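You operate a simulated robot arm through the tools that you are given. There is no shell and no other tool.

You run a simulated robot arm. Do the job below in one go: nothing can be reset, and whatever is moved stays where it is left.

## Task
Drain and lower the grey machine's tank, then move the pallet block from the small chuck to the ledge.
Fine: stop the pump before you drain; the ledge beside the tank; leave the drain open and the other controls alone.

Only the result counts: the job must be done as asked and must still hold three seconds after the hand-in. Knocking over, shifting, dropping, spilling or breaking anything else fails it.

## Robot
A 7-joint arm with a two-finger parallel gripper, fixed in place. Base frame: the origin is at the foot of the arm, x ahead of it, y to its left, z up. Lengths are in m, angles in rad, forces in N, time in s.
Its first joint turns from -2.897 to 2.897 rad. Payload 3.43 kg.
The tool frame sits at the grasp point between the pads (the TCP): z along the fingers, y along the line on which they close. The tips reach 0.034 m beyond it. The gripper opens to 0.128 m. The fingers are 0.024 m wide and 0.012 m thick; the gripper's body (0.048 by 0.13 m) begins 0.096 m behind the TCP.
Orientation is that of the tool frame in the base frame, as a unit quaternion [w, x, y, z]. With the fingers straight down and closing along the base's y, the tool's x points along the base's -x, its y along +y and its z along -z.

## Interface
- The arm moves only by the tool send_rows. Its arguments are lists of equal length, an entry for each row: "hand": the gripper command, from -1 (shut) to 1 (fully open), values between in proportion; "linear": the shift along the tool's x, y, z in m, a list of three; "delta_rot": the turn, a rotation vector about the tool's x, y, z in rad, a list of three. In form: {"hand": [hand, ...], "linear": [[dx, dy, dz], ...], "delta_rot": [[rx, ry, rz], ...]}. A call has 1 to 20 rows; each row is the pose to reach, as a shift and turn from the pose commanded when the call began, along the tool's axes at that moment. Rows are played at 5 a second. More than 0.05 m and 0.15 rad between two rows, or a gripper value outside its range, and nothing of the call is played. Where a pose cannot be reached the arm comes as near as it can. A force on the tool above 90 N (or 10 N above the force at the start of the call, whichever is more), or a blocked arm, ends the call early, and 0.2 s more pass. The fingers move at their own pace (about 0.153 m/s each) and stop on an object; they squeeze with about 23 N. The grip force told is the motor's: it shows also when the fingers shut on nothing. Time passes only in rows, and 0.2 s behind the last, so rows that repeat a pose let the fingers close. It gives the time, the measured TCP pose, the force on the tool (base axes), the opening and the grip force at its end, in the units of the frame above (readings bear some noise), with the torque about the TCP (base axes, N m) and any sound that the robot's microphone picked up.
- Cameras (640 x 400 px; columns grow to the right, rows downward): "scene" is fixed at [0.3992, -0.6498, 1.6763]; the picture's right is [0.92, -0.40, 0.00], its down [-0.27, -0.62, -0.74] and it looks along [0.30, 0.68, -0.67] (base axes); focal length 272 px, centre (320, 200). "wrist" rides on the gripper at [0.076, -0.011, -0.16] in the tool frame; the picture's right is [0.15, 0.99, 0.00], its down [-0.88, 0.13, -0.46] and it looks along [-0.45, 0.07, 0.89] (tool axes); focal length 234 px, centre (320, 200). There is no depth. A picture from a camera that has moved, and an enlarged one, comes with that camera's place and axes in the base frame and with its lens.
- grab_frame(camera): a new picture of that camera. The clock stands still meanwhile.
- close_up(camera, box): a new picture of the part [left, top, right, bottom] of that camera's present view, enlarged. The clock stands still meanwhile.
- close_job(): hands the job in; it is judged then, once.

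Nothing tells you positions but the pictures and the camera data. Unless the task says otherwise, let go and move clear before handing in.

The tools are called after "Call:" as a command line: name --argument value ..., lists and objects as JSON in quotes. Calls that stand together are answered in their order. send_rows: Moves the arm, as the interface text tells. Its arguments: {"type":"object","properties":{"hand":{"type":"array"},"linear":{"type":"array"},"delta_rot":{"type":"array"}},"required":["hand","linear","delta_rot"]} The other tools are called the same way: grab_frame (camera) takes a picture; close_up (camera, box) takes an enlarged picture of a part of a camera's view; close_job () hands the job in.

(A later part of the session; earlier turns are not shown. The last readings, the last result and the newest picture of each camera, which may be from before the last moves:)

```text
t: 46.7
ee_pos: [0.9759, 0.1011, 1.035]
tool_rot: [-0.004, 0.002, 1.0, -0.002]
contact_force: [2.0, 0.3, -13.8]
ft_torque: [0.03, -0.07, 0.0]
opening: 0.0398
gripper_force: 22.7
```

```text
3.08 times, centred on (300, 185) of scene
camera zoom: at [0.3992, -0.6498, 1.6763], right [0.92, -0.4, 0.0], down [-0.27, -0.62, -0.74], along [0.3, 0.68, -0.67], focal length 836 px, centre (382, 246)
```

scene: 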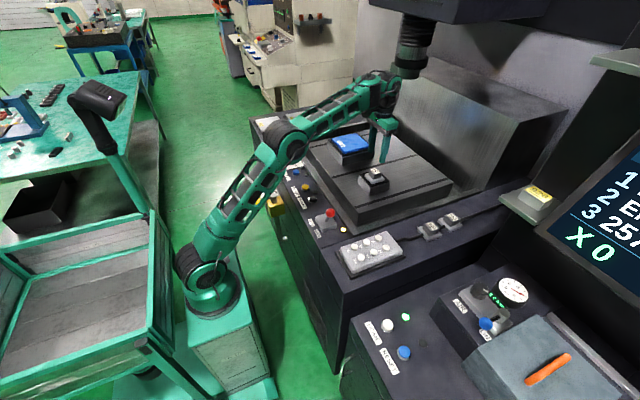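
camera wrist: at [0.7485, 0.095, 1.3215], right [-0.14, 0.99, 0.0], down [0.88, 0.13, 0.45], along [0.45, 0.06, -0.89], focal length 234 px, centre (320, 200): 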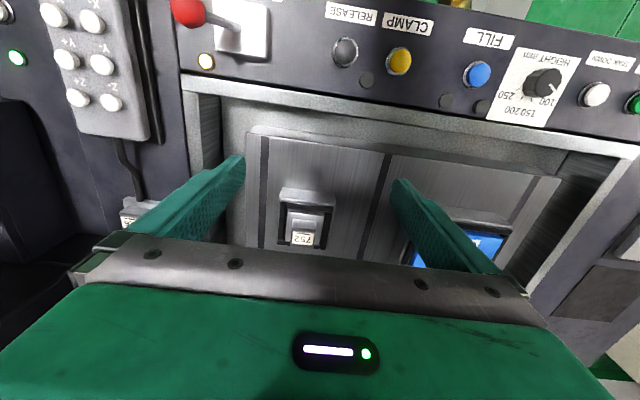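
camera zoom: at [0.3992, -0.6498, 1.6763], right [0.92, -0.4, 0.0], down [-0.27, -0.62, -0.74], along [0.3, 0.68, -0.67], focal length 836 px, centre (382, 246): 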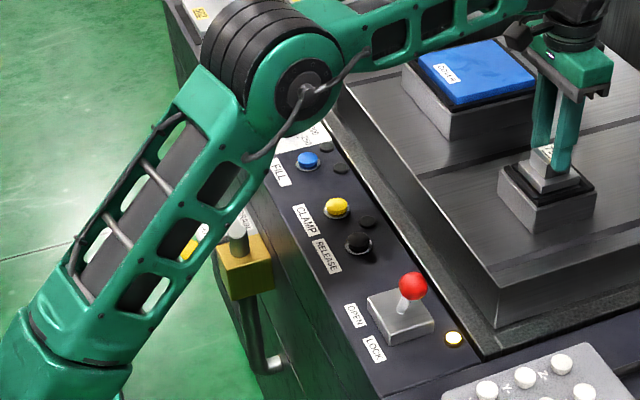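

It's still ambiguous whether the block is following or the grip is slipping. I'll take a tight crop, lift 3 mm more, and compare the same crop.

Call:
close_up --camera "scene" --box '[360, 160, 396, 196]'

Call:
send_rows --hand '[-1, -1, -1, -1]' --linear '[[0, 0, -0.001], [0, 0, -0.002], [0, 0, -0.003], [0, 0, -0.003]]' --delta_rot '[[0, 0, 0], [0, 0, 0], [0, 0, 0], [0, 0, 0]]'

Call:
close_up --camera "scene" --box '[360, 160, 396, 196]'

```text
11.11 times, centred on (378, 178) of scene
camera zoom: at [0.3992, -0.6498, 1.6763], right [0.92, -0.4, 0.0], down [-0.27, -0.62, -0.74], along [0.3, 0.68, -0.67], focal length 3017 px, centre (-324, 444)
```

zoom: 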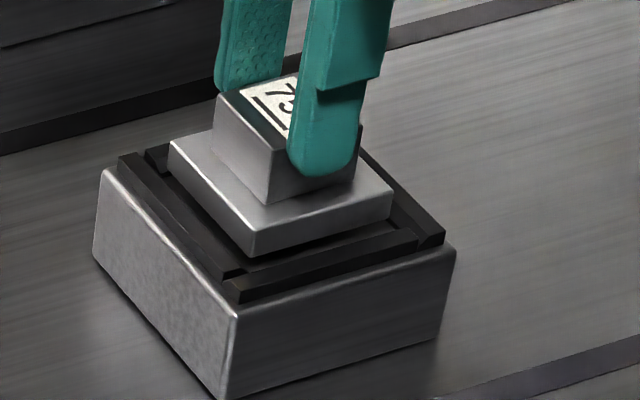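

```text
t: 47.7
ee_pos: [0.9774, 0.1009, 1.0378]
tool_rot: [-0.003, 0.001, 1.0, -0.002]
contact_force: [0.5, 0.0, -11.0]
ft_torque: [0.04, 0.03, 0.01]
opening: 0.0396
gripper_force: 23.3
```

```text
11.11 times, centred on (378, 178) of scene
camera zoom: at [0.3992, -0.6498, 1.6763], right [0.92, -0.4, 0.0], down [-0.27, -0.62, -0.74], along [0.3, 0.68, -0.67], focal length 3017 px, centre (-324, 444)
```

zoom: 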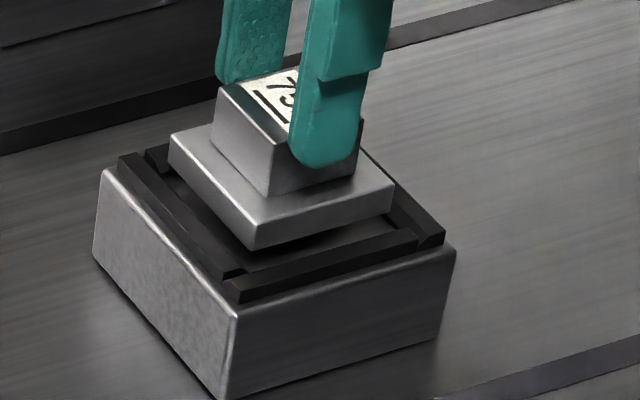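

The block follows the gripper 1:1 at a steady 11 N or so, so it isn't locked and the lever can be left alone. The grip is a bit shallow, though, so I'll set it back in its seat and regrasp deeper.

Call:
send_rows --hand '[-1, -1, -1, -1]' --linear '[[0, 0, 0.003], [0, 0, 0.006], [0, 0, 0.008], [0, 0, 0.009]]' --delta_rot '[[0, 0, 0], [0, 0, 0], [0, 0, 0], [0, 0, 0]]'

Call:
close_up --camera "scene" --box '[360, 160, 396, 196]'

```text
t: 48.7
ee_pos: [0.9762, 0.1009, 1.0303]
tool_rot: [-0.002, 0.002, 1.0, -0.002]
contact_force: [3.6, 1.1, 10.0]
ft_torque: [0.07, -0.28, 0.02]
opening: 0.0398
gripper_force: 22.8
```

```text
11.11 times, centred on (378, 178) of scene
camera zoom: at [0.3992, -0.6498, 1.6763], right [0.92, -0.4, 0.0], down [-0.27, -0.62, -0.74], along [0.3, 0.68, -0.67], focal length 3017 px, centre (-324, 444)
```

zoom: 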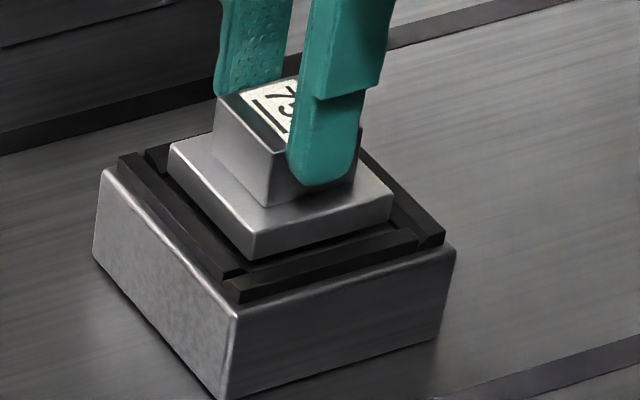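

The block is seated again. I'll open, go 6 mm lower and regrasp.

Call:
send_rows --hand '[0.0, 0.0, 0.0, 0.0, 0.0]' --linear '[[0, 0, 0], [0, 0, 0], [-0.002, 0, 0.003], [-0.003, 0, 0.006], [-0.003, 0, 0.006]]' --delta_rot '[[0, 0, 0], [0, 0, 0], [0, 0, 0], [0, 0, 0], [0, 0, 0]]'

Call:
close_up --camera "scene" --box '[360, 160, 396, 196]'

Call:
close_up --camera "wrist" --box '[220, 120, 420, 250]'

```text
t: 49.9
ee_pos: [0.9799, 0.1013, 1.025]
tool_rot: [-0.002, 0.002, 1.0, -0.001]
contact_force: [-0.3, 0.3, 0.3]
ft_torque: [0.0, -0.01, 0.01]
opening: 0.0639
gripper_force: 0.1
```

```text
11.11 times, centred on (378, 178) of scene
camera zoom: at [0.3992, -0.6498, 1.6763], right [0.92, -0.4, 0.0], down [-0.27, -0.62, -0.74], along [0.3, 0.68, -0.67], focal length 3017 px, centre (-324, 444)
```

zoom: 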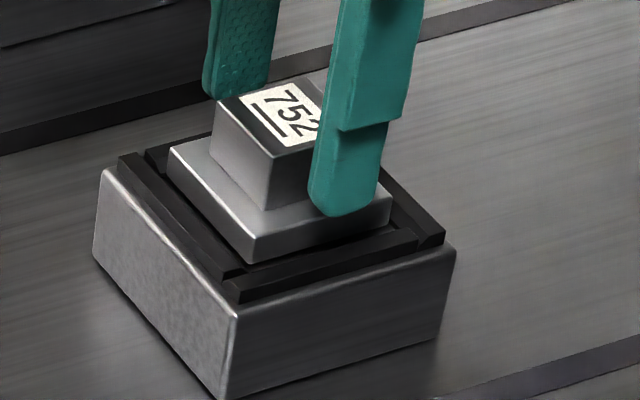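

```text
3.08 times, centred on (320, 185) of wrist
camera zoom: at [0.9058, 0.0903, 1.1842], right [-0.14, 0.99, 0.0], down [0.88, 0.13, 0.45], along [0.45, 0.06, -0.89], focal length 720 px, centre (320, 246)
```

zoom: 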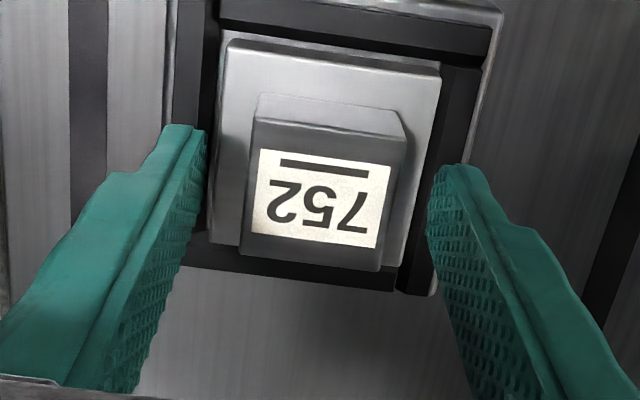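

The fingers are now lower around the neck. Before lifting I'll look closely at the ledge on the -y side, where blocks 926 and 965 stand, to find a free spot.

Call:
close_up --camera "scene" --box '[340, 180, 500, 280]'

Call:
close_up --camera "scene" --box '[390, 200, 470, 250]'

Call:
close_up --camera "scene" --box '[460, 160, 570, 240]'

Call:
grab_frame --camera "wrist"

```text
4.00 times, centred on (420, 230) of scene
camera zoom: at [0.3992, -0.6498, 1.6763], right [0.92, -0.4, 0.0], down [-0.27, -0.62, -0.74], along [0.3, 0.68, -0.67], focal length 1086 px, centre (-80, 80)
```

zoom: 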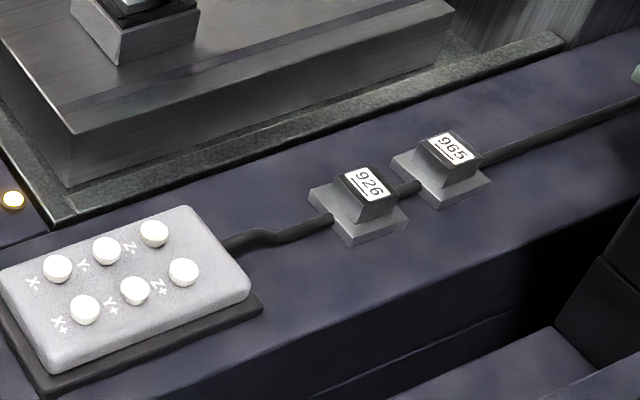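

```text
8.00 times, centred on (430, 225) of scene
camera zoom: at [0.3992, -0.6498, 1.6763], right [0.92, -0.4, 0.0], down [-0.27, -0.62, -0.74], along [0.3, 0.68, -0.67], focal length 2172 px, centre (-560, 0)
```

zoom: 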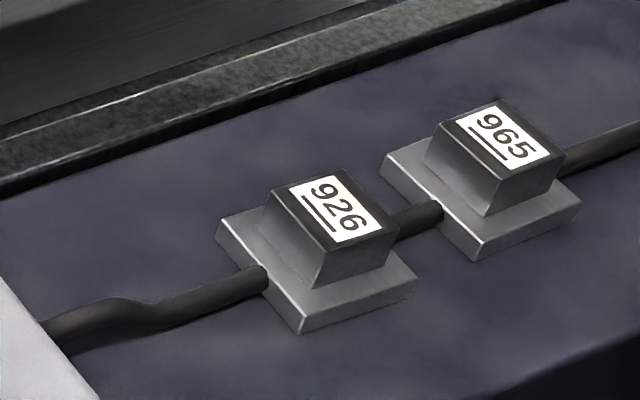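

```text
5.00 times, centred on (515, 200) of scene
camera zoom: at [0.3992, -0.6498, 1.6763], right [0.92, -0.4, 0.0], down [-0.27, -0.62, -0.74], along [0.3, 0.68, -0.67], focal length 1358 px, centre (-655, 200)
```

zoom: 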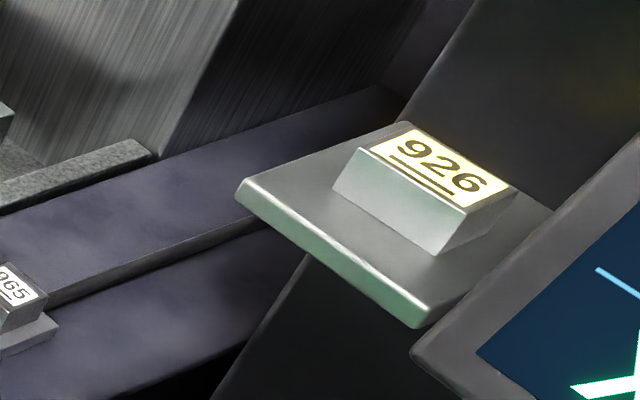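

```text
taken
camera wrist: at [0.9058, 0.0903, 1.1842], right [-0.14, 0.99, 0.0], down [0.88, 0.13, 0.45], along [0.45, 0.06, -0.89], focal length 234 px, centre (320, 200)
```

wrist: 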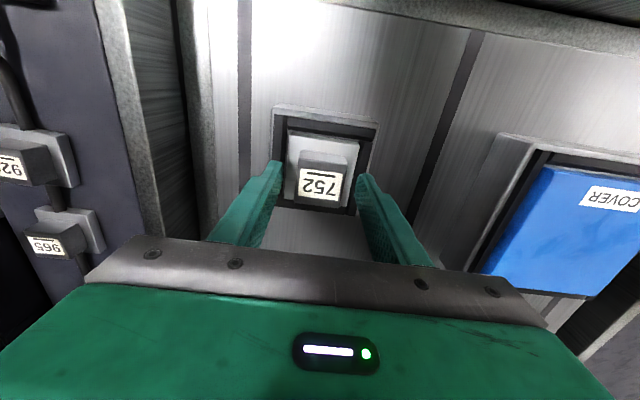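

The ledge (z≈0.92) runs from y≈-0.117 to -0.31. The jog box ends at x≈0.89, block 926 begins at x≈0.995, and the cable is at y≈-0.2, so a clear spot is around (0.93, -0.255). A ledge block's top is at z≈0.962. I'll grasp 752 and lift slowly.

Call:
send_rows --hand '[0, -1, -1, -1, -1, -1]' --linear '[[0, 0, 0.0015], [0, 0, 0.0015], [0, 0, 0.0015], [0, 0, 0.0015], [0, 0, 0.0015], [0, 0, 0.0015]]' --delta_rot '[[0, 0, 0], [0, 0, 0], [0, 0, 0], [0, 0, 0], [0, 0, 0], [0, 0, 0]]'

Call:
send_rows --hand '[-1, -1, -1, -1, -1, -1]' --linear '[[0, 0, -0.002], [0, 0, -0.004], [0, 0, -0.006], [0, 0, -0.008], [0, 0, -0.012], [0, 0, -0.015]]' --delta_rot '[[0, 0, 0], [0, 0, 0], [0, 0, 0], [0, 0, 0], [0, 0, 0], [0, 0, 0]]'

Call:
close_up --camera "scene" --box '[360, 160, 396, 196]'

Call:
close_up --camera "wrist" --box '[220, 120, 420, 250]'

```text
t: 51.3
ee_pos: [0.9807, 0.1001, 1.0224]
tool_rot: [-0.003, 0.002, 1.0, -0.001]
contact_force: [-1.4, -0.1, -0.7]
ft_torque: [-0.01, 0.04, -0.03]
opening: 0.0399
gripper_force: 22.9
```

```text
t: 52.7
ee_pos: [0.9798, 0.1003, 1.0376]
tool_rot: [-0.003, 0.002, 1.0, -0.002]
contact_force: [-1.0, -0.7, -13.9]
ft_torque: [-0.04, 0.09, -0.01]
opening: 0.04
gripper_force: 22.4
```

```text
11.11 times, centred on (378, 178) of scene
camera zoom: at [0.3992, -0.6498, 1.6763], right [0.92, -0.4, 0.0], down [-0.27, -0.62, -0.74], along [0.3, 0.68, -0.67], focal length 3017 px, centre (-324, 444)
```

zoom: 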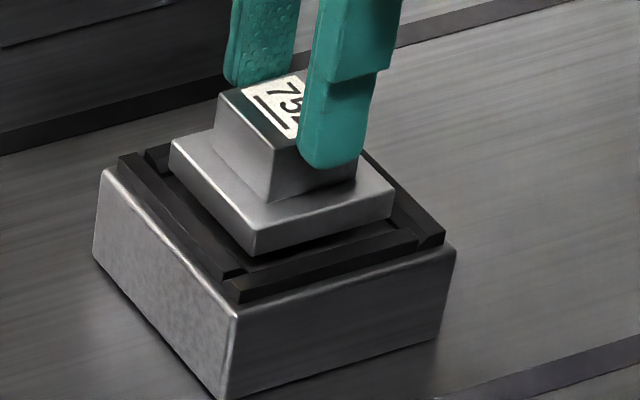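

```text
3.08 times, centred on (320, 185) of wrist
camera zoom: at [0.9061, 0.0901, 1.1977], right [-0.14, 0.99, 0.0], down [0.88, 0.13, 0.45], along [0.45, 0.06, -0.89], focal length 720 px, centre (320, 246)
```

zoom: 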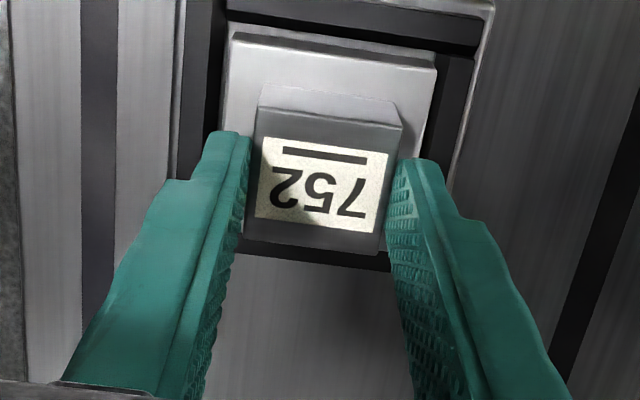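

The gripper rose 15 mm but the block only about 3 mm, with the pads slipping at roughly 14 N. So the chuck is holding it, and the lever at LOCK must be opened first. I'll ease back down, let go and clear upwards.

Call:
send_rows --hand '[-1, -1, -1, -1]' --linear '[[0, 0, 0.002], [0, 0, 0.004], [0, 0, 0.005], [0, 0, 0.005]]' --delta_rot '[[0, 0, 0], [0, 0, 0], [0, 0, 0], [0, 0, 0]]'

Call:
close_up --camera "scene" --box '[360, 160, 396, 196]'

```text
t: 53.7
ee_pos: [0.9792, 0.1018, 1.034]
tool_rot: [-0.003, 0.001, 1.0, -0.002]
contact_force: [3.3, -0.1, 11.6]
ft_torque: [-0.06, -0.19, -0.06]
opening: 0.0395
gripper_force: 23.0
```

```text
11.11 times, centred on (378, 178) of scene
camera zoom: at [0.3992, -0.6498, 1.6763], right [0.92, -0.4, 0.0], down [-0.27, -0.62, -0.74], along [0.3, 0.68, -0.67], focal length 3017 px, centre (-324, 444)
```

zoom: 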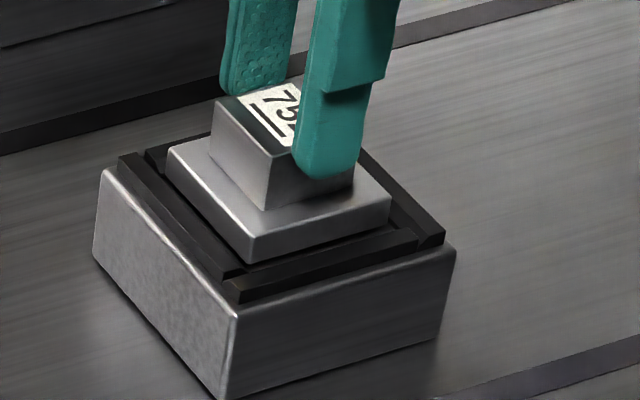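

The block is seated again. I'll open, rise clear, and travel to the -y side of the red lever knob.

Call:
send_rows --hand '[0, 0, 0, 0, 0, 0]' --linear '[[0, 0, 0], [0, 0, 0], [0, 0, -0.03], [0, 0, -0.07], [0, 0, -0.11], [0, 0, -0.116]]' --delta_rot '[[0, 0, 0], [0, 0, 0], [0, 0, 0], [0, 0, 0], [0, 0, 0], [0, 0, 0]]'

Call:
send_rows --hand '[-1, -1, -1, -1, -1, -1, -1, -1, -1]' --linear '[[0.038, -0.027, 0], [0.076, -0.054, 0], [0.114, -0.081, 0], [0.152, -0.108, 0], [0.19, -0.135, 0], [0.228, -0.162, 0], [0.266, -0.189, 0], [0.2815, -0.2, 0], [0.2815, -0.2, 0]]' --delta_rot '[[0, 0, 0], [0, 0, 0], [0, 0, 0], [0, 0, 0], [0, 0, 0], [0, 0, 0], [0, 0, 0], [0, 0, 0], [0, 0, 0]]'

Call:
grab_frame --camera "wrist"

Call:
grab_frame --camera "scene"

```text
t: 55.0
ee_pos: [0.9794, 0.105, 1.1608]
tool_rot: [0.021, 0.0, 1.0, 0.002]
contact_force: [-0.4, -0.5, 0.3]
ft_torque: [0.0, -0.09, 0.01]
opening: 0.0641
gripper_force: 0.0
out of reach, approached as far as the arm can: row 6
stopped in row 6: the force on the tool passed its limit at 408 N (the readings are from after the stop); the commanded pose is now the measured one
```

```text
t: 57.0
ee_pos: [0.6987, -0.0968, 1.1436]
tool_rot: [0.019, 0.001, 1.0, 0.001]
contact_force: [0.3, 0.1, 0.2]
ft_torque: [0.02, -0.02, 0.03]
opening: 0.0001
gripper_force: 23.7
```

```text
taken
camera wrist: at [0.6175, -0.1081, 1.2991], right [-0.15, 0.99, 0.0], down [0.86, 0.13, 0.49], along [0.48, 0.07, -0.87], focal length 234 px, centre (320, 200)
```

wrist: 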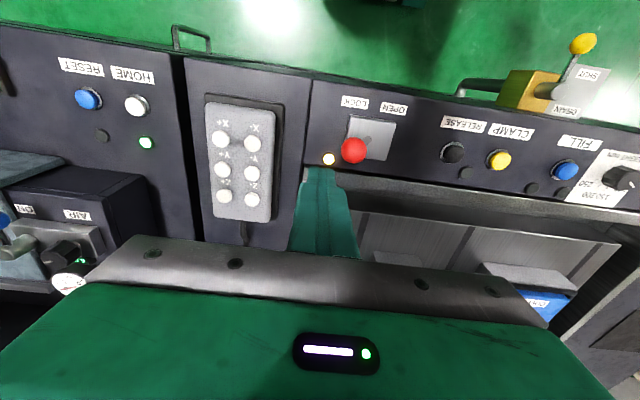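

```text
taken
```

scene: 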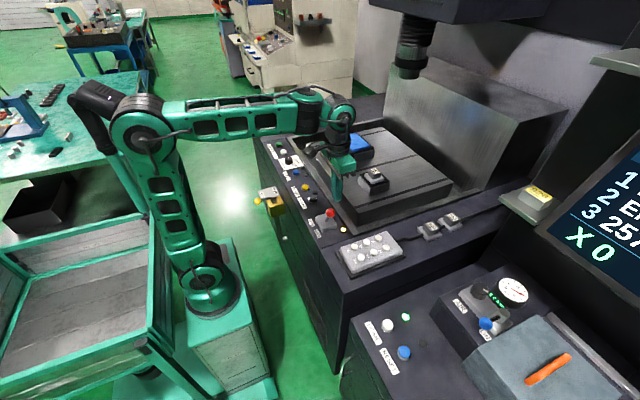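

The reach limit stopped the lift again, but nothing was touched and the camera view shows everything in place. I'm now beside the lever on its -y side, so I'll level the tool and descend next to the knob.

Call:
send_rows --hand '[-1, -1, -1, -1]' --linear '[[0.001, -0.001, 0.035], [0.003, -0.001, 0.07], [0.004, -0.001, 0.1], [0.004, -0.001, 0.11]]' --delta_rot '[[0, 0.012, 0], [0, 0.025, 0], [0, 0.038, 0], [0, 0.038, 0]]'

Call:
close_up --camera "wrist" --box '[270, 80, 430, 200]'

Call:
close_up --camera "scene" --box '[290, 180, 370, 250]'

```text
t: 58.0
ee_pos: [0.6982, -0.0954, 1.0324]
tool_rot: [0.0, 0.0, 1.0, 0.001]
contact_force: [-0.4, 0.3, -0.2]
ft_torque: [0.0, 0.0, 0.01]
opening: 0.0002
gripper_force: 23.1
```

```text
3.33 times, centred on (350, 140) of wrist
camera zoom: at [0.624, -0.1074, 1.1919], right [-0.15, 0.99, 0.0], down [0.88, 0.13, 0.46], along [0.45, 0.07, -0.89], focal length 781 px, centre (220, 400)
```

zoom: 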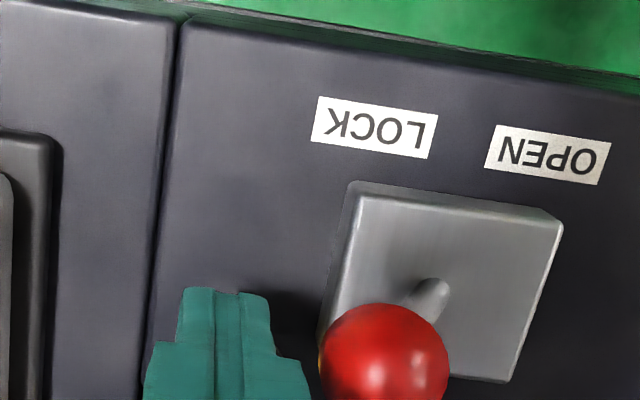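

```text
5.71 times, centred on (330, 215) of scene
camera zoom: at [0.3992, -0.6498, 1.6763], right [0.92, -0.4, 0.0], down [-0.27, -0.62, -0.74], along [0.3, 0.68, -0.67], focal length 1552 px, centre (263, 114)
```

zoom: 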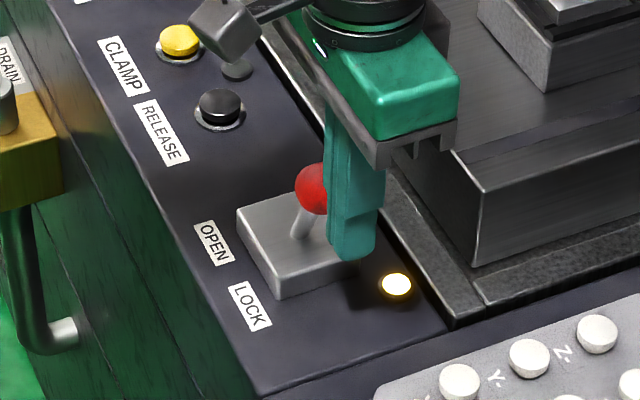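

The fingers are beside the knob at its height. I'll push towards OPEN (+y).

Call:
send_rows --hand '[-1, -1, -1, -1, -1]' --linear '[[0, 0.015, 0], [0, 0.027, 0], [0, 0.037, 0], [0, 0.047, 0], [0, 0.055, 0]]' --delta_rot '[[0, 0, 0], [0, 0, 0], [0, 0, 0], [0, 0, 0], [0, 0, 0]]'

Call:
close_up --camera "scene" --box '[290, 180, 370, 250]'

```text
t: 59.1
ee_pos: [0.6959, -0.0415, 1.0318]
tool_rot: [0.0, 0.0, 1.0, 0.0]
contact_force: [-0.3, 0.6, 0.0]
ft_torque: [0.02, 0.02, 0.03]
opening: 0.0
gripper_force: 22.9
```

```text
5.71 times, centred on (330, 215) of scene
camera zoom: at [0.3992, -0.6498, 1.6763], right [0.92, -0.4, 0.0], down [-0.27, -0.62, -0.74], along [0.3, 0.68, -0.67], focal length 1552 px, centre (263, 114)
```

zoom: 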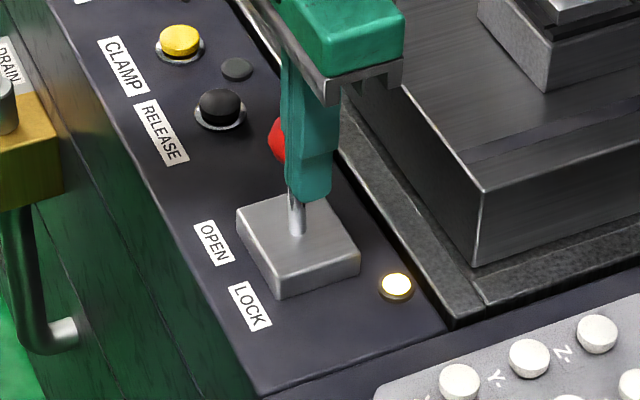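

The lever is moving freely. I'll continue to the OPEN stop.

Call:
send_rows --hand '[-1, -1, -1, -1]' --linear '[[0, 0.01, 0], [0, 0.018, 0], [0, 0.024, 0], [0, 0.028, 0]]' --delta_rot '[[0, 0, 0], [0, 0, 0], [0, 0, 0], [0, 0, 0]]'

Call:
close_up --camera "scene" --box '[290, 180, 370, 250]'

```text
t: 60.1
ee_pos: [0.696, -0.014, 1.0317]
tool_rot: [0.001, 0.001, 1.0, 0.001]
contact_force: [-1.3, -5.0, 0.4]
ft_torque: [-0.13, 0.04, 0.01]
opening: 0.0003
gripper_force: 23.3
```

```text
5.71 times, centred on (330, 215) of scene
camera zoom: at [0.3992, -0.6498, 1.6763], right [0.92, -0.4, 0.0], down [-0.27, -0.62, -0.74], along [0.3, 0.68, -0.67], focal length 1552 px, centre (263, 114)
```

zoom: 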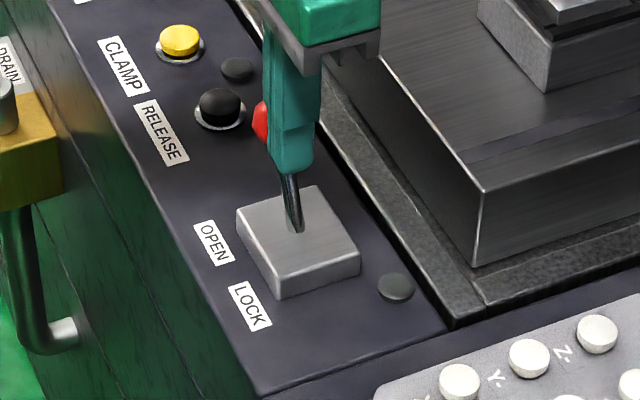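

The lamp is out, so the chuck is unlocked. I'll nudge a little further to make sure the lever is at its stop, then back away.

Call:
send_rows --hand '[-1, -1]' --linear '[[0, 0.003, 0], [0, 0.004, 0]]' --delta_rot '[[0, 0, 0], [0, 0, 0]]'

Call:
send_rows --hand '[-1, -1, -1, -1]' --linear '[[0, -0.015, 0], [0, -0.025, -0.02], [0, -0.025, -0.05], [0, -0.025, -0.08]]' --delta_rot '[[0, 0, 0], [0, 0, 0], [0, 0, 0], [0, 0, 0]]'

Call:
close_up --camera "scene" --box '[290, 170, 370, 250]'

```text
t: 60.8
ee_pos: [0.6972, -0.0128, 1.0313]
tool_rot: [-0.001, 0.004, 1.0, 0.001]
contact_force: [-3.2, -40.4, -2.7]
ft_torque: [-1.08, 0.09, -0.09]
opening: 0.0002
gripper_force: 22.8
```

```text
t: 61.8
ee_pos: [0.6967, -0.0336, 1.1122]
tool_rot: [0.0, 0.0, 1.0, 0.002]
contact_force: [0.1, -0.8, -0.4]
ft_torque: [0.01, 0.01, 0.01]
opening: 0.0002
gripper_force: 23.1
```

```text
5.00 times, centred on (330, 210) of scene
camera zoom: at [0.3992, -0.6498, 1.6763], right [0.92, -0.4, 0.0], down [-0.27, -0.62, -0.74], along [0.3, 0.68, -0.67], focal length 1358 px, centre (270, 150)
```

zoom: 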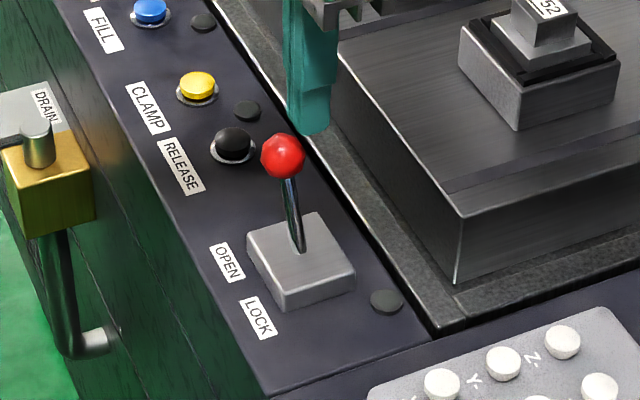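

The lever is at OPEN with its lamp off. I'll return to above block 752, keeping below the reach limit.

Call:
send_rows --hand '[-1, 0, 0, 0, 0, 0, 0, 0, 0]' --linear '[[-0.036, 0.017, 0], [-0.076, 0.036, 0.002], [-0.116, 0.055, 0.005], [-0.156, 0.074, 0.008], [-0.196, 0.093, 0.011], [-0.236, 0.112, 0.014], [-0.272, 0.129, 0.016], [-0.283, 0.135, 0.017], [-0.283, 0.135, 0.017]]' --delta_rot '[[0, 0, 0], [0, 0, 0], [0, 0, 0], [0, 0, 0], [0, 0, 0], [0, 0, 0], [0, 0, 0], [0, 0, 0], [0, 0, 0]]'

Call:
close_up --camera "wrist" --box '[220, 120, 420, 250]'

```text
t: 63.8
ee_pos: [0.9814, 0.1021, 1.095]
tool_rot: [0.0, 0.0, 1.0, 0.002]
contact_force: [0.9, 0.3, 0.2]
ft_torque: [0.02, -0.01, -0.02]
opening: 0.0641
gripper_force: 0.1
```

```text
3.08 times, centred on (320, 185) of wrist
camera zoom: at [0.9062, 0.0913, 1.2536], right [-0.15, 0.99, 0.0], down [0.88, 0.13, 0.46], along [0.45, 0.07, -0.89], focal length 720 px, centre (320, 246)
```

zoom: 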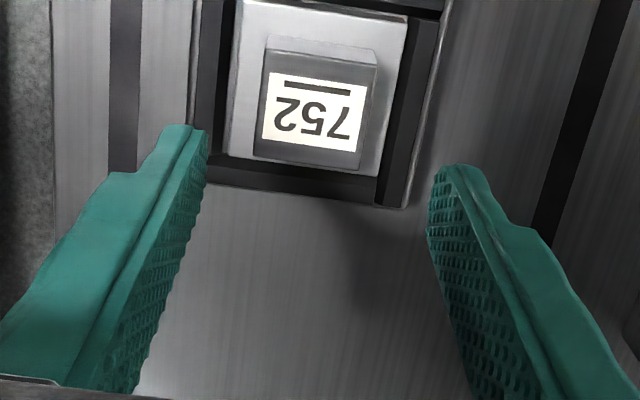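

Aligned. I'll descend, grasp, then lift a little and check the load.

Call:
send_rows --hand '[0, 0, 0, 0, -1, -1, -1, -1]' --linear '[[0, -0.001, 0.03], [0, -0.001, 0.055], [0, -0.001, 0.068], [0, -0.001, 0.0725], [0, -0.001, 0.0725], [0, -0.001, 0.0725], [0, -0.001, 0.0725], [0, -0.001, 0.0725]]' --delta_rot '[[0, 0, 0], [0, 0, 0], [0, 0, 0], [0, 0, 0], [0, 0, 0], [0, 0, 0], [0, 0, 0], [0, 0, 0]]'

Call:
send_rows --hand '[-1, -1, -1, -1]' --linear '[[0, 0, -0.003], [0, 0, -0.006], [0, 0, -0.01], [0, 0, -0.01]]' --delta_rot '[[0, 0, 0], [0, 0, 0], [0, 0, 0], [0, 0, 0]]'

Call:
close_up --camera "scene" --box '[360, 160, 396, 196]'

```text
t: 65.5
ee_pos: [0.9805, 0.101, 1.0221]
tool_rot: [0.0, 0.0, 1.0, 0.0]
contact_force: [0.4, -1.9, -0.4]
ft_torque: [-0.11, 0.08, 0.0]
opening: 0.0398
gripper_force: 22.5
```

```text
t: 66.5
ee_pos: [0.9805, 0.1014, 1.0314]
tool_rot: [0.0, 0.0, 1.0, 0.001]
contact_force: [-0.3, -1.4, -4.9]
ft_torque: [0.02, -0.03, -0.03]
opening: 0.04
gripper_force: 22.8
```

```text
11.11 times, centred on (378, 178) of scene
camera zoom: at [0.3992, -0.6498, 1.6763], right [0.92, -0.4, 0.0], down [-0.27, -0.62, -0.74], along [0.3, 0.68, -0.67], focal length 3017 px, centre (-324, 444)
```

zoom: 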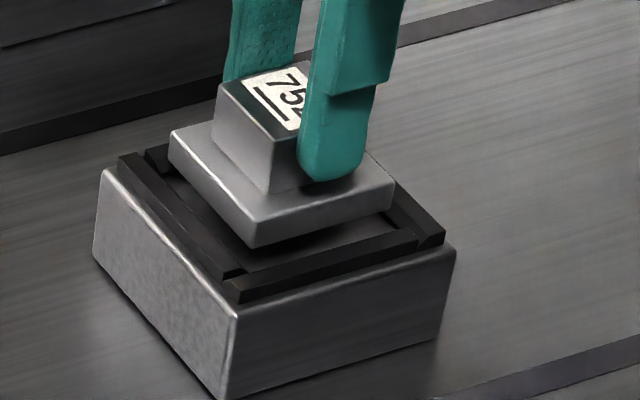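

The load is now just 4.9 N and the block rises with the gripper, so it's free. I'll lift it clear.

Call:
send_rows --hand '[-1, -1, -1, -1, -1]' --linear '[[0, 0, -0.015], [0, 0, -0.03], [0, 0, -0.045], [0, 0, -0.055], [0, 0, -0.055]]' --delta_rot '[[0, 0, 0], [0, 0, 0], [0, 0, 0], [0, 0, 0], [0, 0, 0]]'

Call:
close_up --camera "wrist" --box '[220, 120, 420, 250]'

Call:
close_up --camera "scene" --box '[340, 130, 420, 200]'

```text
t: 67.8
ee_pos: [0.9812, 0.0996, 1.0867]
tool_rot: [0.0, 0.0, 1.0, 0.001]
contact_force: [-0.5, -0.4, -4.1]
ft_torque: [0.0, -0.03, -0.01]
opening: 0.0398
gripper_force: 22.9
```

```text
3.08 times, centred on (320, 185) of wrist
camera zoom: at [0.9066, 0.0885, 1.2473], right [-0.15, 0.99, 0.0], down [0.88, 0.13, 0.46], along [0.45, 0.07, -0.89], focal length 720 px, centre (320, 246)
```

zoom: 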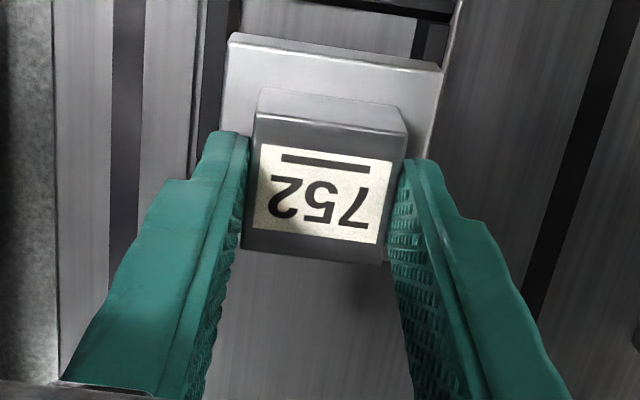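

```text
5.71 times, centred on (380, 165) of scene
camera zoom: at [0.3992, -0.6498, 1.6763], right [0.92, -0.4, 0.0], down [-0.27, -0.62, -0.74], along [0.3, 0.68, -0.67], focal length 1552 px, centre (-23, 400)
```

zoom: 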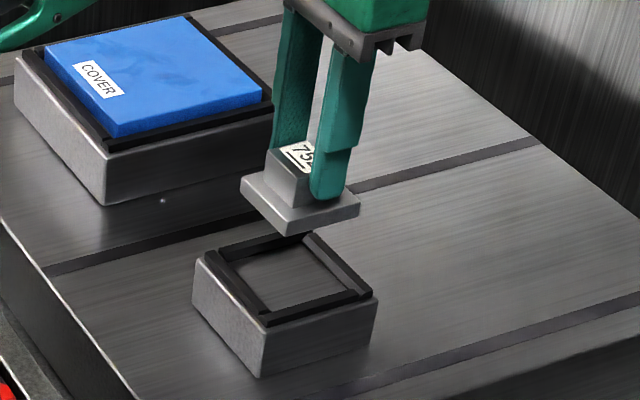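

The block is held and clear of the chuck. I'll carry it level to above the free spot on the ledge.

Call:
send_rows --hand '[-1, -1, -1, -1, -1, -1, -1, -1, -1, -1, -1]' --linear '[[0.006, -0.03, 0], [0.012, -0.066, 0], [0.018, -0.102, 0], [0.023, -0.138, 0], [0.028, -0.174, 0], [0.033, -0.21, 0], [0.038, -0.246, 0], [0.043, -0.282, 0], [0.048, -0.318, 0], [0.051, -0.345, 0], [0.051, -0.355, 0]]' --delta_rot '[[0, 0, 0], [0, 0, 0], [0, 0, 0], [0, 0, 0], [0, 0, 0], [0, 0, 0], [0, 0, 0], [0, 0, 0], [0, 0, 0], [0, 0, 0], [0, 0, 0]]'

Call:
grab_frame --camera "wrist"

Call:
grab_frame --camera "scene"

Call:
close_up --camera "scene" --box '[360, 170, 480, 270]'

```text
t: 70.2
ee_pos: [0.9292, -0.2545, 1.0862]
tool_rot: [0.001, 0.0, 1.0, 0.001]
contact_force: [-0.3, 0.0, -4.4]
ft_torque: [-0.04, 0.0, 0.0]
opening: 0.04
gripper_force: 22.2
```

```text
taken
camera wrist: at [0.8543, -0.2668, 1.2461], right [-0.15, 0.99, 0.0], down [0.88, 0.13, 0.46], along [0.45, 0.07, -0.89], focal length 234 px, centre (320, 200)
```

wrist: 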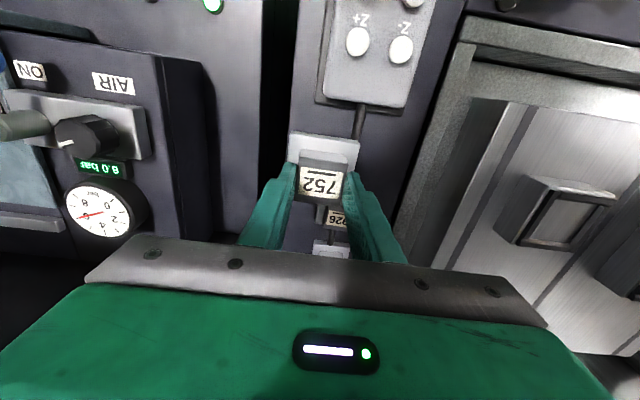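

```text
taken
```

scene: 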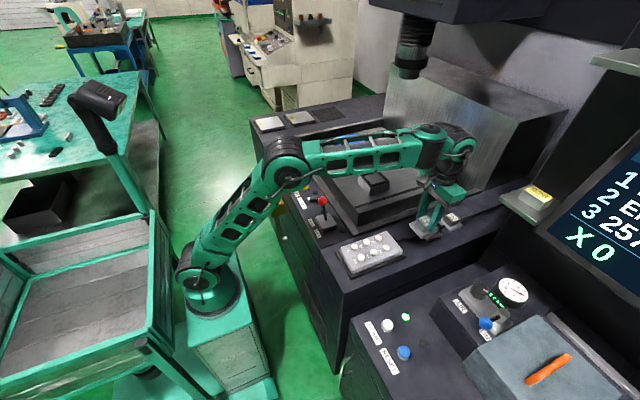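

```text
4.00 times, centred on (420, 220) of scene
camera zoom: at [0.3992, -0.6498, 1.6763], right [0.92, -0.4, 0.0], down [-0.27, -0.62, -0.74], along [0.3, 0.68, -0.67], focal length 1086 px, centre (-80, 120)
```

zoom: 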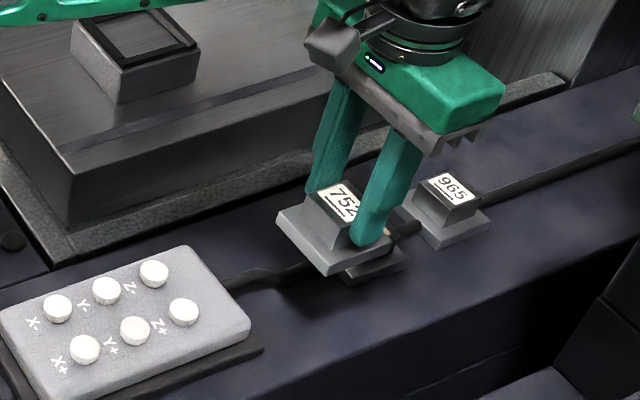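

The block is above the ledge. From both cameras the clear strip runs from the cable (y≈-0.207) to the ledge edge (y≈-0.295), so I'll aim for (0.937, -0.252) and lower to just above contact.

Call:
send_rows --hand '[-1, -1, -1, -1, -1]' --linear '[[-0.008, 0.002, 0.02], [-0.008, 0.002, 0.05], [-0.008, 0.002, 0.08], [-0.008, 0.002, 0.1], [-0.008, 0.002, 0.104]]' --delta_rot '[[0, 0, 0], [0, 0, 0], [0, 0, 0], [0, 0, 0], [0, 0, 0]]'

Call:
close_up --camera "scene" --box '[390, 200, 470, 260]'

Call:
close_up --camera "wrist" --box '[200, 80, 440, 260]'

```text
t: 71.3
ee_pos: [0.9363, -0.2528, 0.9837]
tool_rot: [0.0, 0.0, 1.0, 0.001]
contact_force: [-0.8, -0.6, -4.5]
ft_torque: [0.01, -0.01, -0.04]
opening: 0.0396
gripper_force: 22.5
```

```text
6.67 times, centred on (430, 230) of scene
camera zoom: at [0.3992, -0.6498, 1.6763], right [0.92, -0.4, 0.0], down [-0.27, -0.62, -0.74], along [0.3, 0.68, -0.67], focal length 1810 px, centre (-413, 0)
```

zoom: 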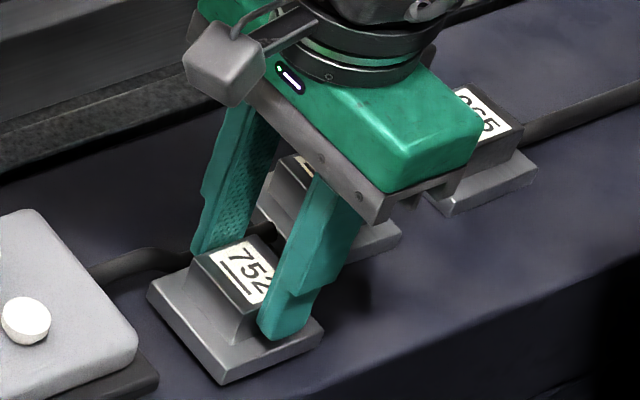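

```text
2.22 times, centred on (320, 170) of wrist
camera zoom: at [0.8625, -0.2645, 1.1431], right [-0.15, 0.99, 0.0], down [0.88, 0.13, 0.46], along [0.45, 0.07, -0.89], focal length 520 px, centre (320, 267)
```

zoom: 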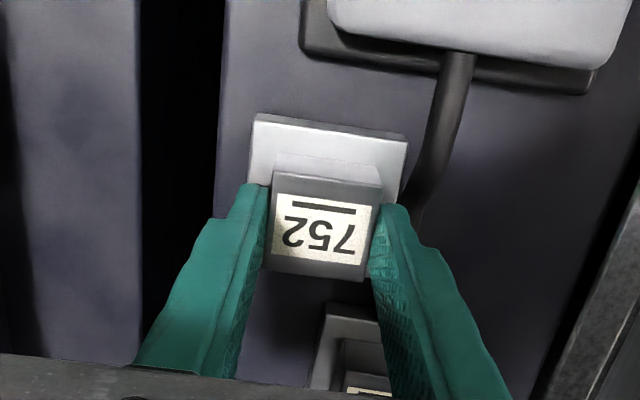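

Clearances are about 15 mm on each side. I'll lower the last centimetre slowly, watching for touchdown.

Call:
send_rows --hand '[-1, -1, -1, -1]' --linear '[[0, 0, 0.003], [0, 0, 0.005], [0, 0, 0.007], [0, 0, 0.008]]' --delta_rot '[[0, 0, 0], [0, 0, 0], [0, 0, 0], [0, 0, 0]]'

Call:
close_up --camera "scene" --box '[390, 210, 450, 260]'

```text
t: 72.3
ee_pos: [0.9368, -0.2535, 0.9772]
tool_rot: [0.0, 0.0, 1.0, 0.001]
contact_force: [-1.5, -0.1, 4.5]
ft_torque: [-0.26, 0.33, 0.01]
opening: 0.0397
gripper_force: 22.9
```

```text
8.00 times, centred on (420, 235) of scene
camera zoom: at [0.3992, -0.6498, 1.6763], right [0.92, -0.4, 0.0], down [-0.27, -0.62, -0.74], along [0.3, 0.68, -0.67], focal length 2172 px, centre (-480, -80)
```

zoom: 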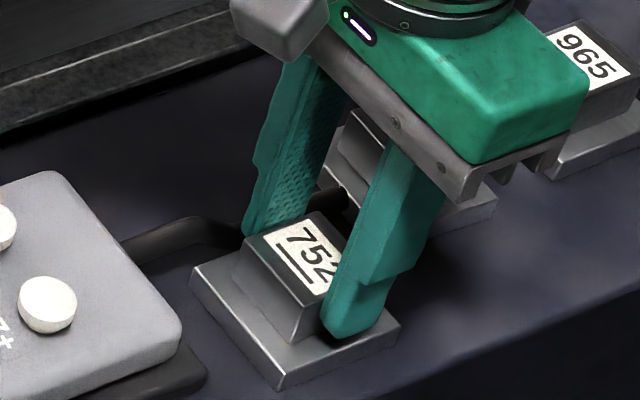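

Touchdown: the force changed from -4.5 to +4.5 N, with one corner touching first. I'll settle about 1.5 mm more so it sits flat.

Call:
send_rows --hand '[-1, -1, -1]' --linear '[[0, 0, 0.001], [0, 0, 0.0015], [0, 0, 0.0015]]' --delta_rot '[[0, 0, 0], [0, 0, 0], [0, 0, 0]]'

Call:
close_up --camera "scene" --box '[390, 210, 450, 260]'

Call:
close_up --camera "wrist" --box '[200, 80, 440, 260]'

```text
t: 73.2
ee_pos: [0.9376, -0.2527, 0.9747]
tool_rot: [0.001, -0.001, 1.0, 0.001]
contact_force: [1.0, -1.4, 14.2]
ft_torque: [-0.09, -0.01, 0.16]
opening: 0.0396
gripper_force: 22.8
```

```text
8.00 times, centred on (420, 235) of scene
camera zoom: at [0.3992, -0.6498, 1.6763], right [0.92, -0.4, 0.0], down [-0.27, -0.62, -0.74], along [0.3, 0.68, -0.67], focal length 2172 px, centre (-480, -80)
```

zoom: 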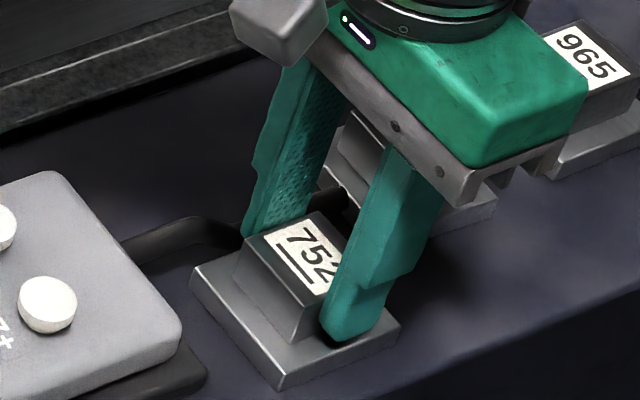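

```text
2.22 times, centred on (320, 170) of wrist
camera zoom: at [0.8624, -0.2644, 1.1342], right [-0.15, 0.99, 0.0], down [0.88, 0.13, 0.46], along [0.45, 0.07, -0.89], focal length 520 px, centre (320, 267)
```

zoom: 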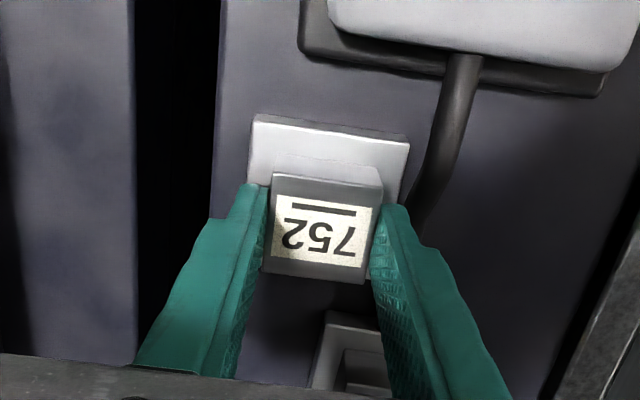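

It sits flat, with torques near zero. I'll ease off the downforce, open partly, and rise straight up.

Call:
send_rows --hand '[-1, -1, -0.1, 0, 0, 0]' --linear '[[0, 0, -0.002], [0, 0, -0.0025], [0, 0, -0.0025], [0, 0, -0.0025], [0, 0, -0.0025], [0, 0, -0.004]]' --delta_rot '[[0, 0, 0], [0, 0, 0], [0, 0, 0], [0, 0, 0], [0, 0, 0], [0, 0, 0]]'

Call:
close_up --camera "wrist" --box '[200, 80, 440, 260]'

Call:
close_up --camera "scene" --box '[390, 210, 450, 260]'

```text
t: 74.5
ee_pos: [0.9387, -0.2514, 0.9781]
tool_rot: [0.0, 0.0, 1.0, 0.001]
contact_force: [0.2, 1.0, 0.1]
ft_torque: [-0.01, 0.01, 0.0]
opening: 0.0637
gripper_force: 0.1
```

```text
2.22 times, centred on (320, 170) of wrist
camera zoom: at [0.8632, -0.2642, 1.1368], right [-0.15, 0.99, 0.0], down [0.88, 0.13, 0.46], along [0.45, 0.07, -0.89], focal length 520 px, centre (320, 267)
```

zoom: 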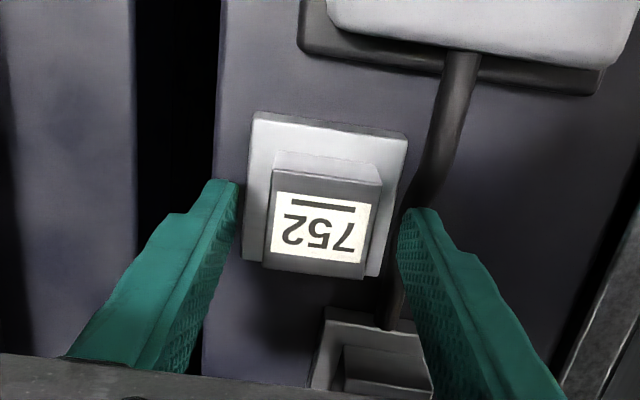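

```text
8.00 times, centred on (420, 235) of scene
camera zoom: at [0.3992, -0.6498, 1.6763], right [0.92, -0.4, 0.0], down [-0.27, -0.62, -0.74], along [0.3, 0.68, -0.67], focal length 2172 px, centre (-480, -80)
```

zoom: 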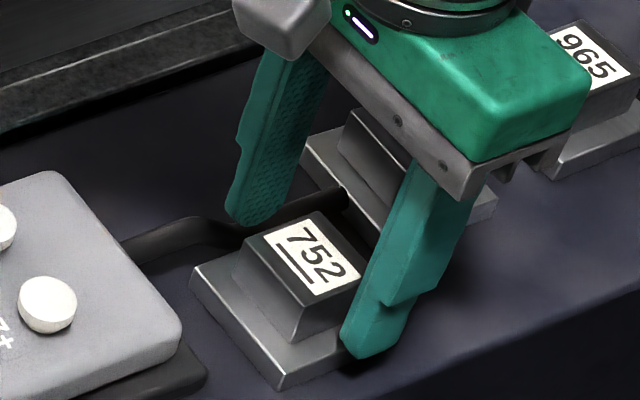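

The block stands on the ledge. I'll rise straight up and then retreat towards the robot, clear of everything.

Call:
send_rows --hand '[0, 0, 0, 0, 0, 0, 0, 0, 0]' --linear '[[0, 0, -0.02], [0, 0, -0.05], [0, 0, -0.08], [0.01, 0.01, -0.11], [0.05, 0.03, -0.12], [0.09, 0.05, -0.13], [0.13, 0.07, -0.14], [0.17, 0.09, -0.15], [0.2, 0.11, -0.15]]' --delta_rot '[[0, 0, 0], [0, 0, 0], [0, 0, 0], [0, 0, 0], [0, 0, 0], [0, 0, 0], [0, 0, 0], [0, 0, 0], [0, 0, 0]]'

Call:
grab_frame --camera "scene"

Call:
close_up --camera "scene" --box '[340, 170, 500, 270]'

Call:
close_up --camera "scene" --box '[240, 90, 400, 240]'

```text
t: 76.5
ee_pos: [0.7387, -0.1418, 1.1266]
tool_rot: [0.0, 0.0, 1.0, 0.001]
contact_force: [0.1, -1.8, 0.0]
ft_torque: [0.01, 0.02, -0.03]
opening: 0.0641
gripper_force: 0.0
```

```text
taken
```

scene: 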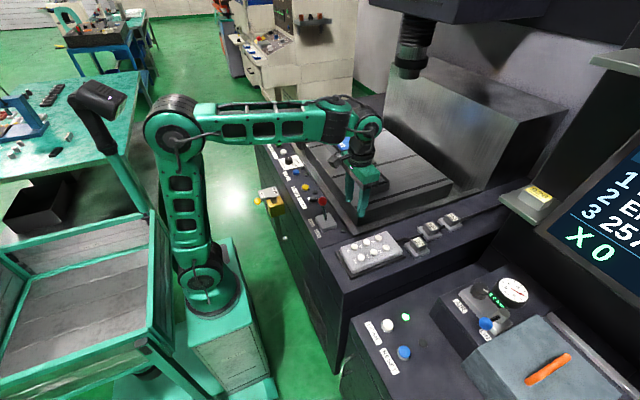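

```text
4.00 times, centred on (420, 220) of scene
camera zoom: at [0.3992, -0.6498, 1.6763], right [0.92, -0.4, 0.0], down [-0.27, -0.62, -0.74], along [0.3, 0.68, -0.67], focal length 1086 px, centre (-80, 120)
```

zoom: 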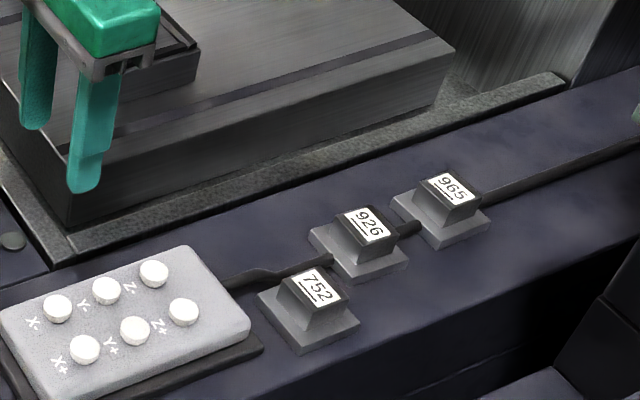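

```text
2.67 times, centred on (320, 165) of scene
camera zoom: at [0.3992, -0.6498, 1.6763], right [0.92, -0.4, 0.0], down [-0.27, -0.62, -0.74], along [0.3, 0.68, -0.67], focal length 724 px, centre (320, 293)
```

zoom: 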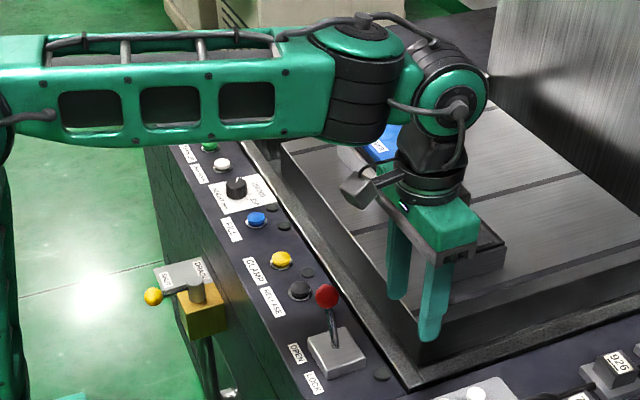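

Block 752 stands flat on the ledge beside the others, the drain handle is open, the pump is off and the tank is down. I'll pull the arm back a little further and do a last check.

Call:
send_rows --hand '[0, 0, 0, 0, 0, 0, 0, 0]' --linear '[[0.03, 0.02, -0.02], [0.065, 0.04, -0.035], [0.1, 0.06, -0.05], [0.135, 0.08, -0.065], [0.17, 0.1, -0.08], [0.2, 0.12, -0.08], [0.2, 0.12, -0.08], [0.2, 0.12, -0.08]]' --delta_rot '[[0, 0, 0], [0, 0, 0], [0, 0, 0], [0, 0, 0], [0, 0, 0], [0, 0, 0], [0, 0, 0], [0, 0, 0]]'

Call:
grab_frame --camera "scene"

Call:
close_up --camera "scene" --box '[240, 90, 500, 260]'

```text
t: 78.3
ee_pos: [0.5373, -0.0234, 1.2093]
tool_rot: [0.001, 0.0, 1.0, 0.001]
contact_force: [0.2, -0.3, 0.2]
ft_torque: [-0.03, -0.01, -0.03]
opening: 0.064
gripper_force: 0.0
```

```text
taken
```

scene: 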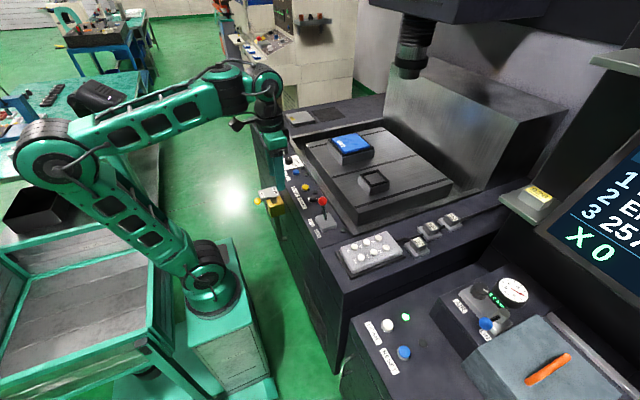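

```text
2.35 times, centred on (370, 175) of scene
camera zoom: at [0.3992, -0.6498, 1.6763], right [0.92, -0.4, 0.0], down [-0.27, -0.62, -0.74], along [0.3, 0.68, -0.67], focal length 639 px, centre (202, 259)
```

zoom: 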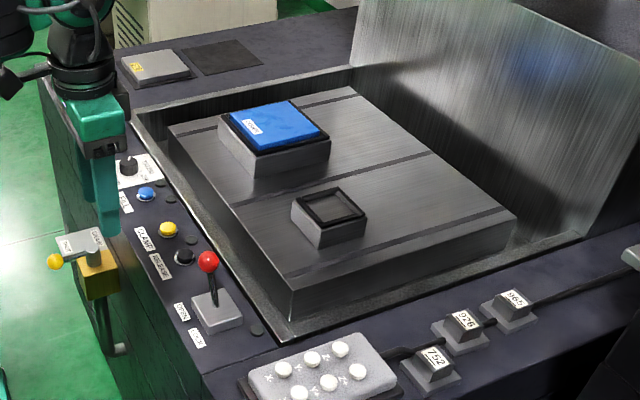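

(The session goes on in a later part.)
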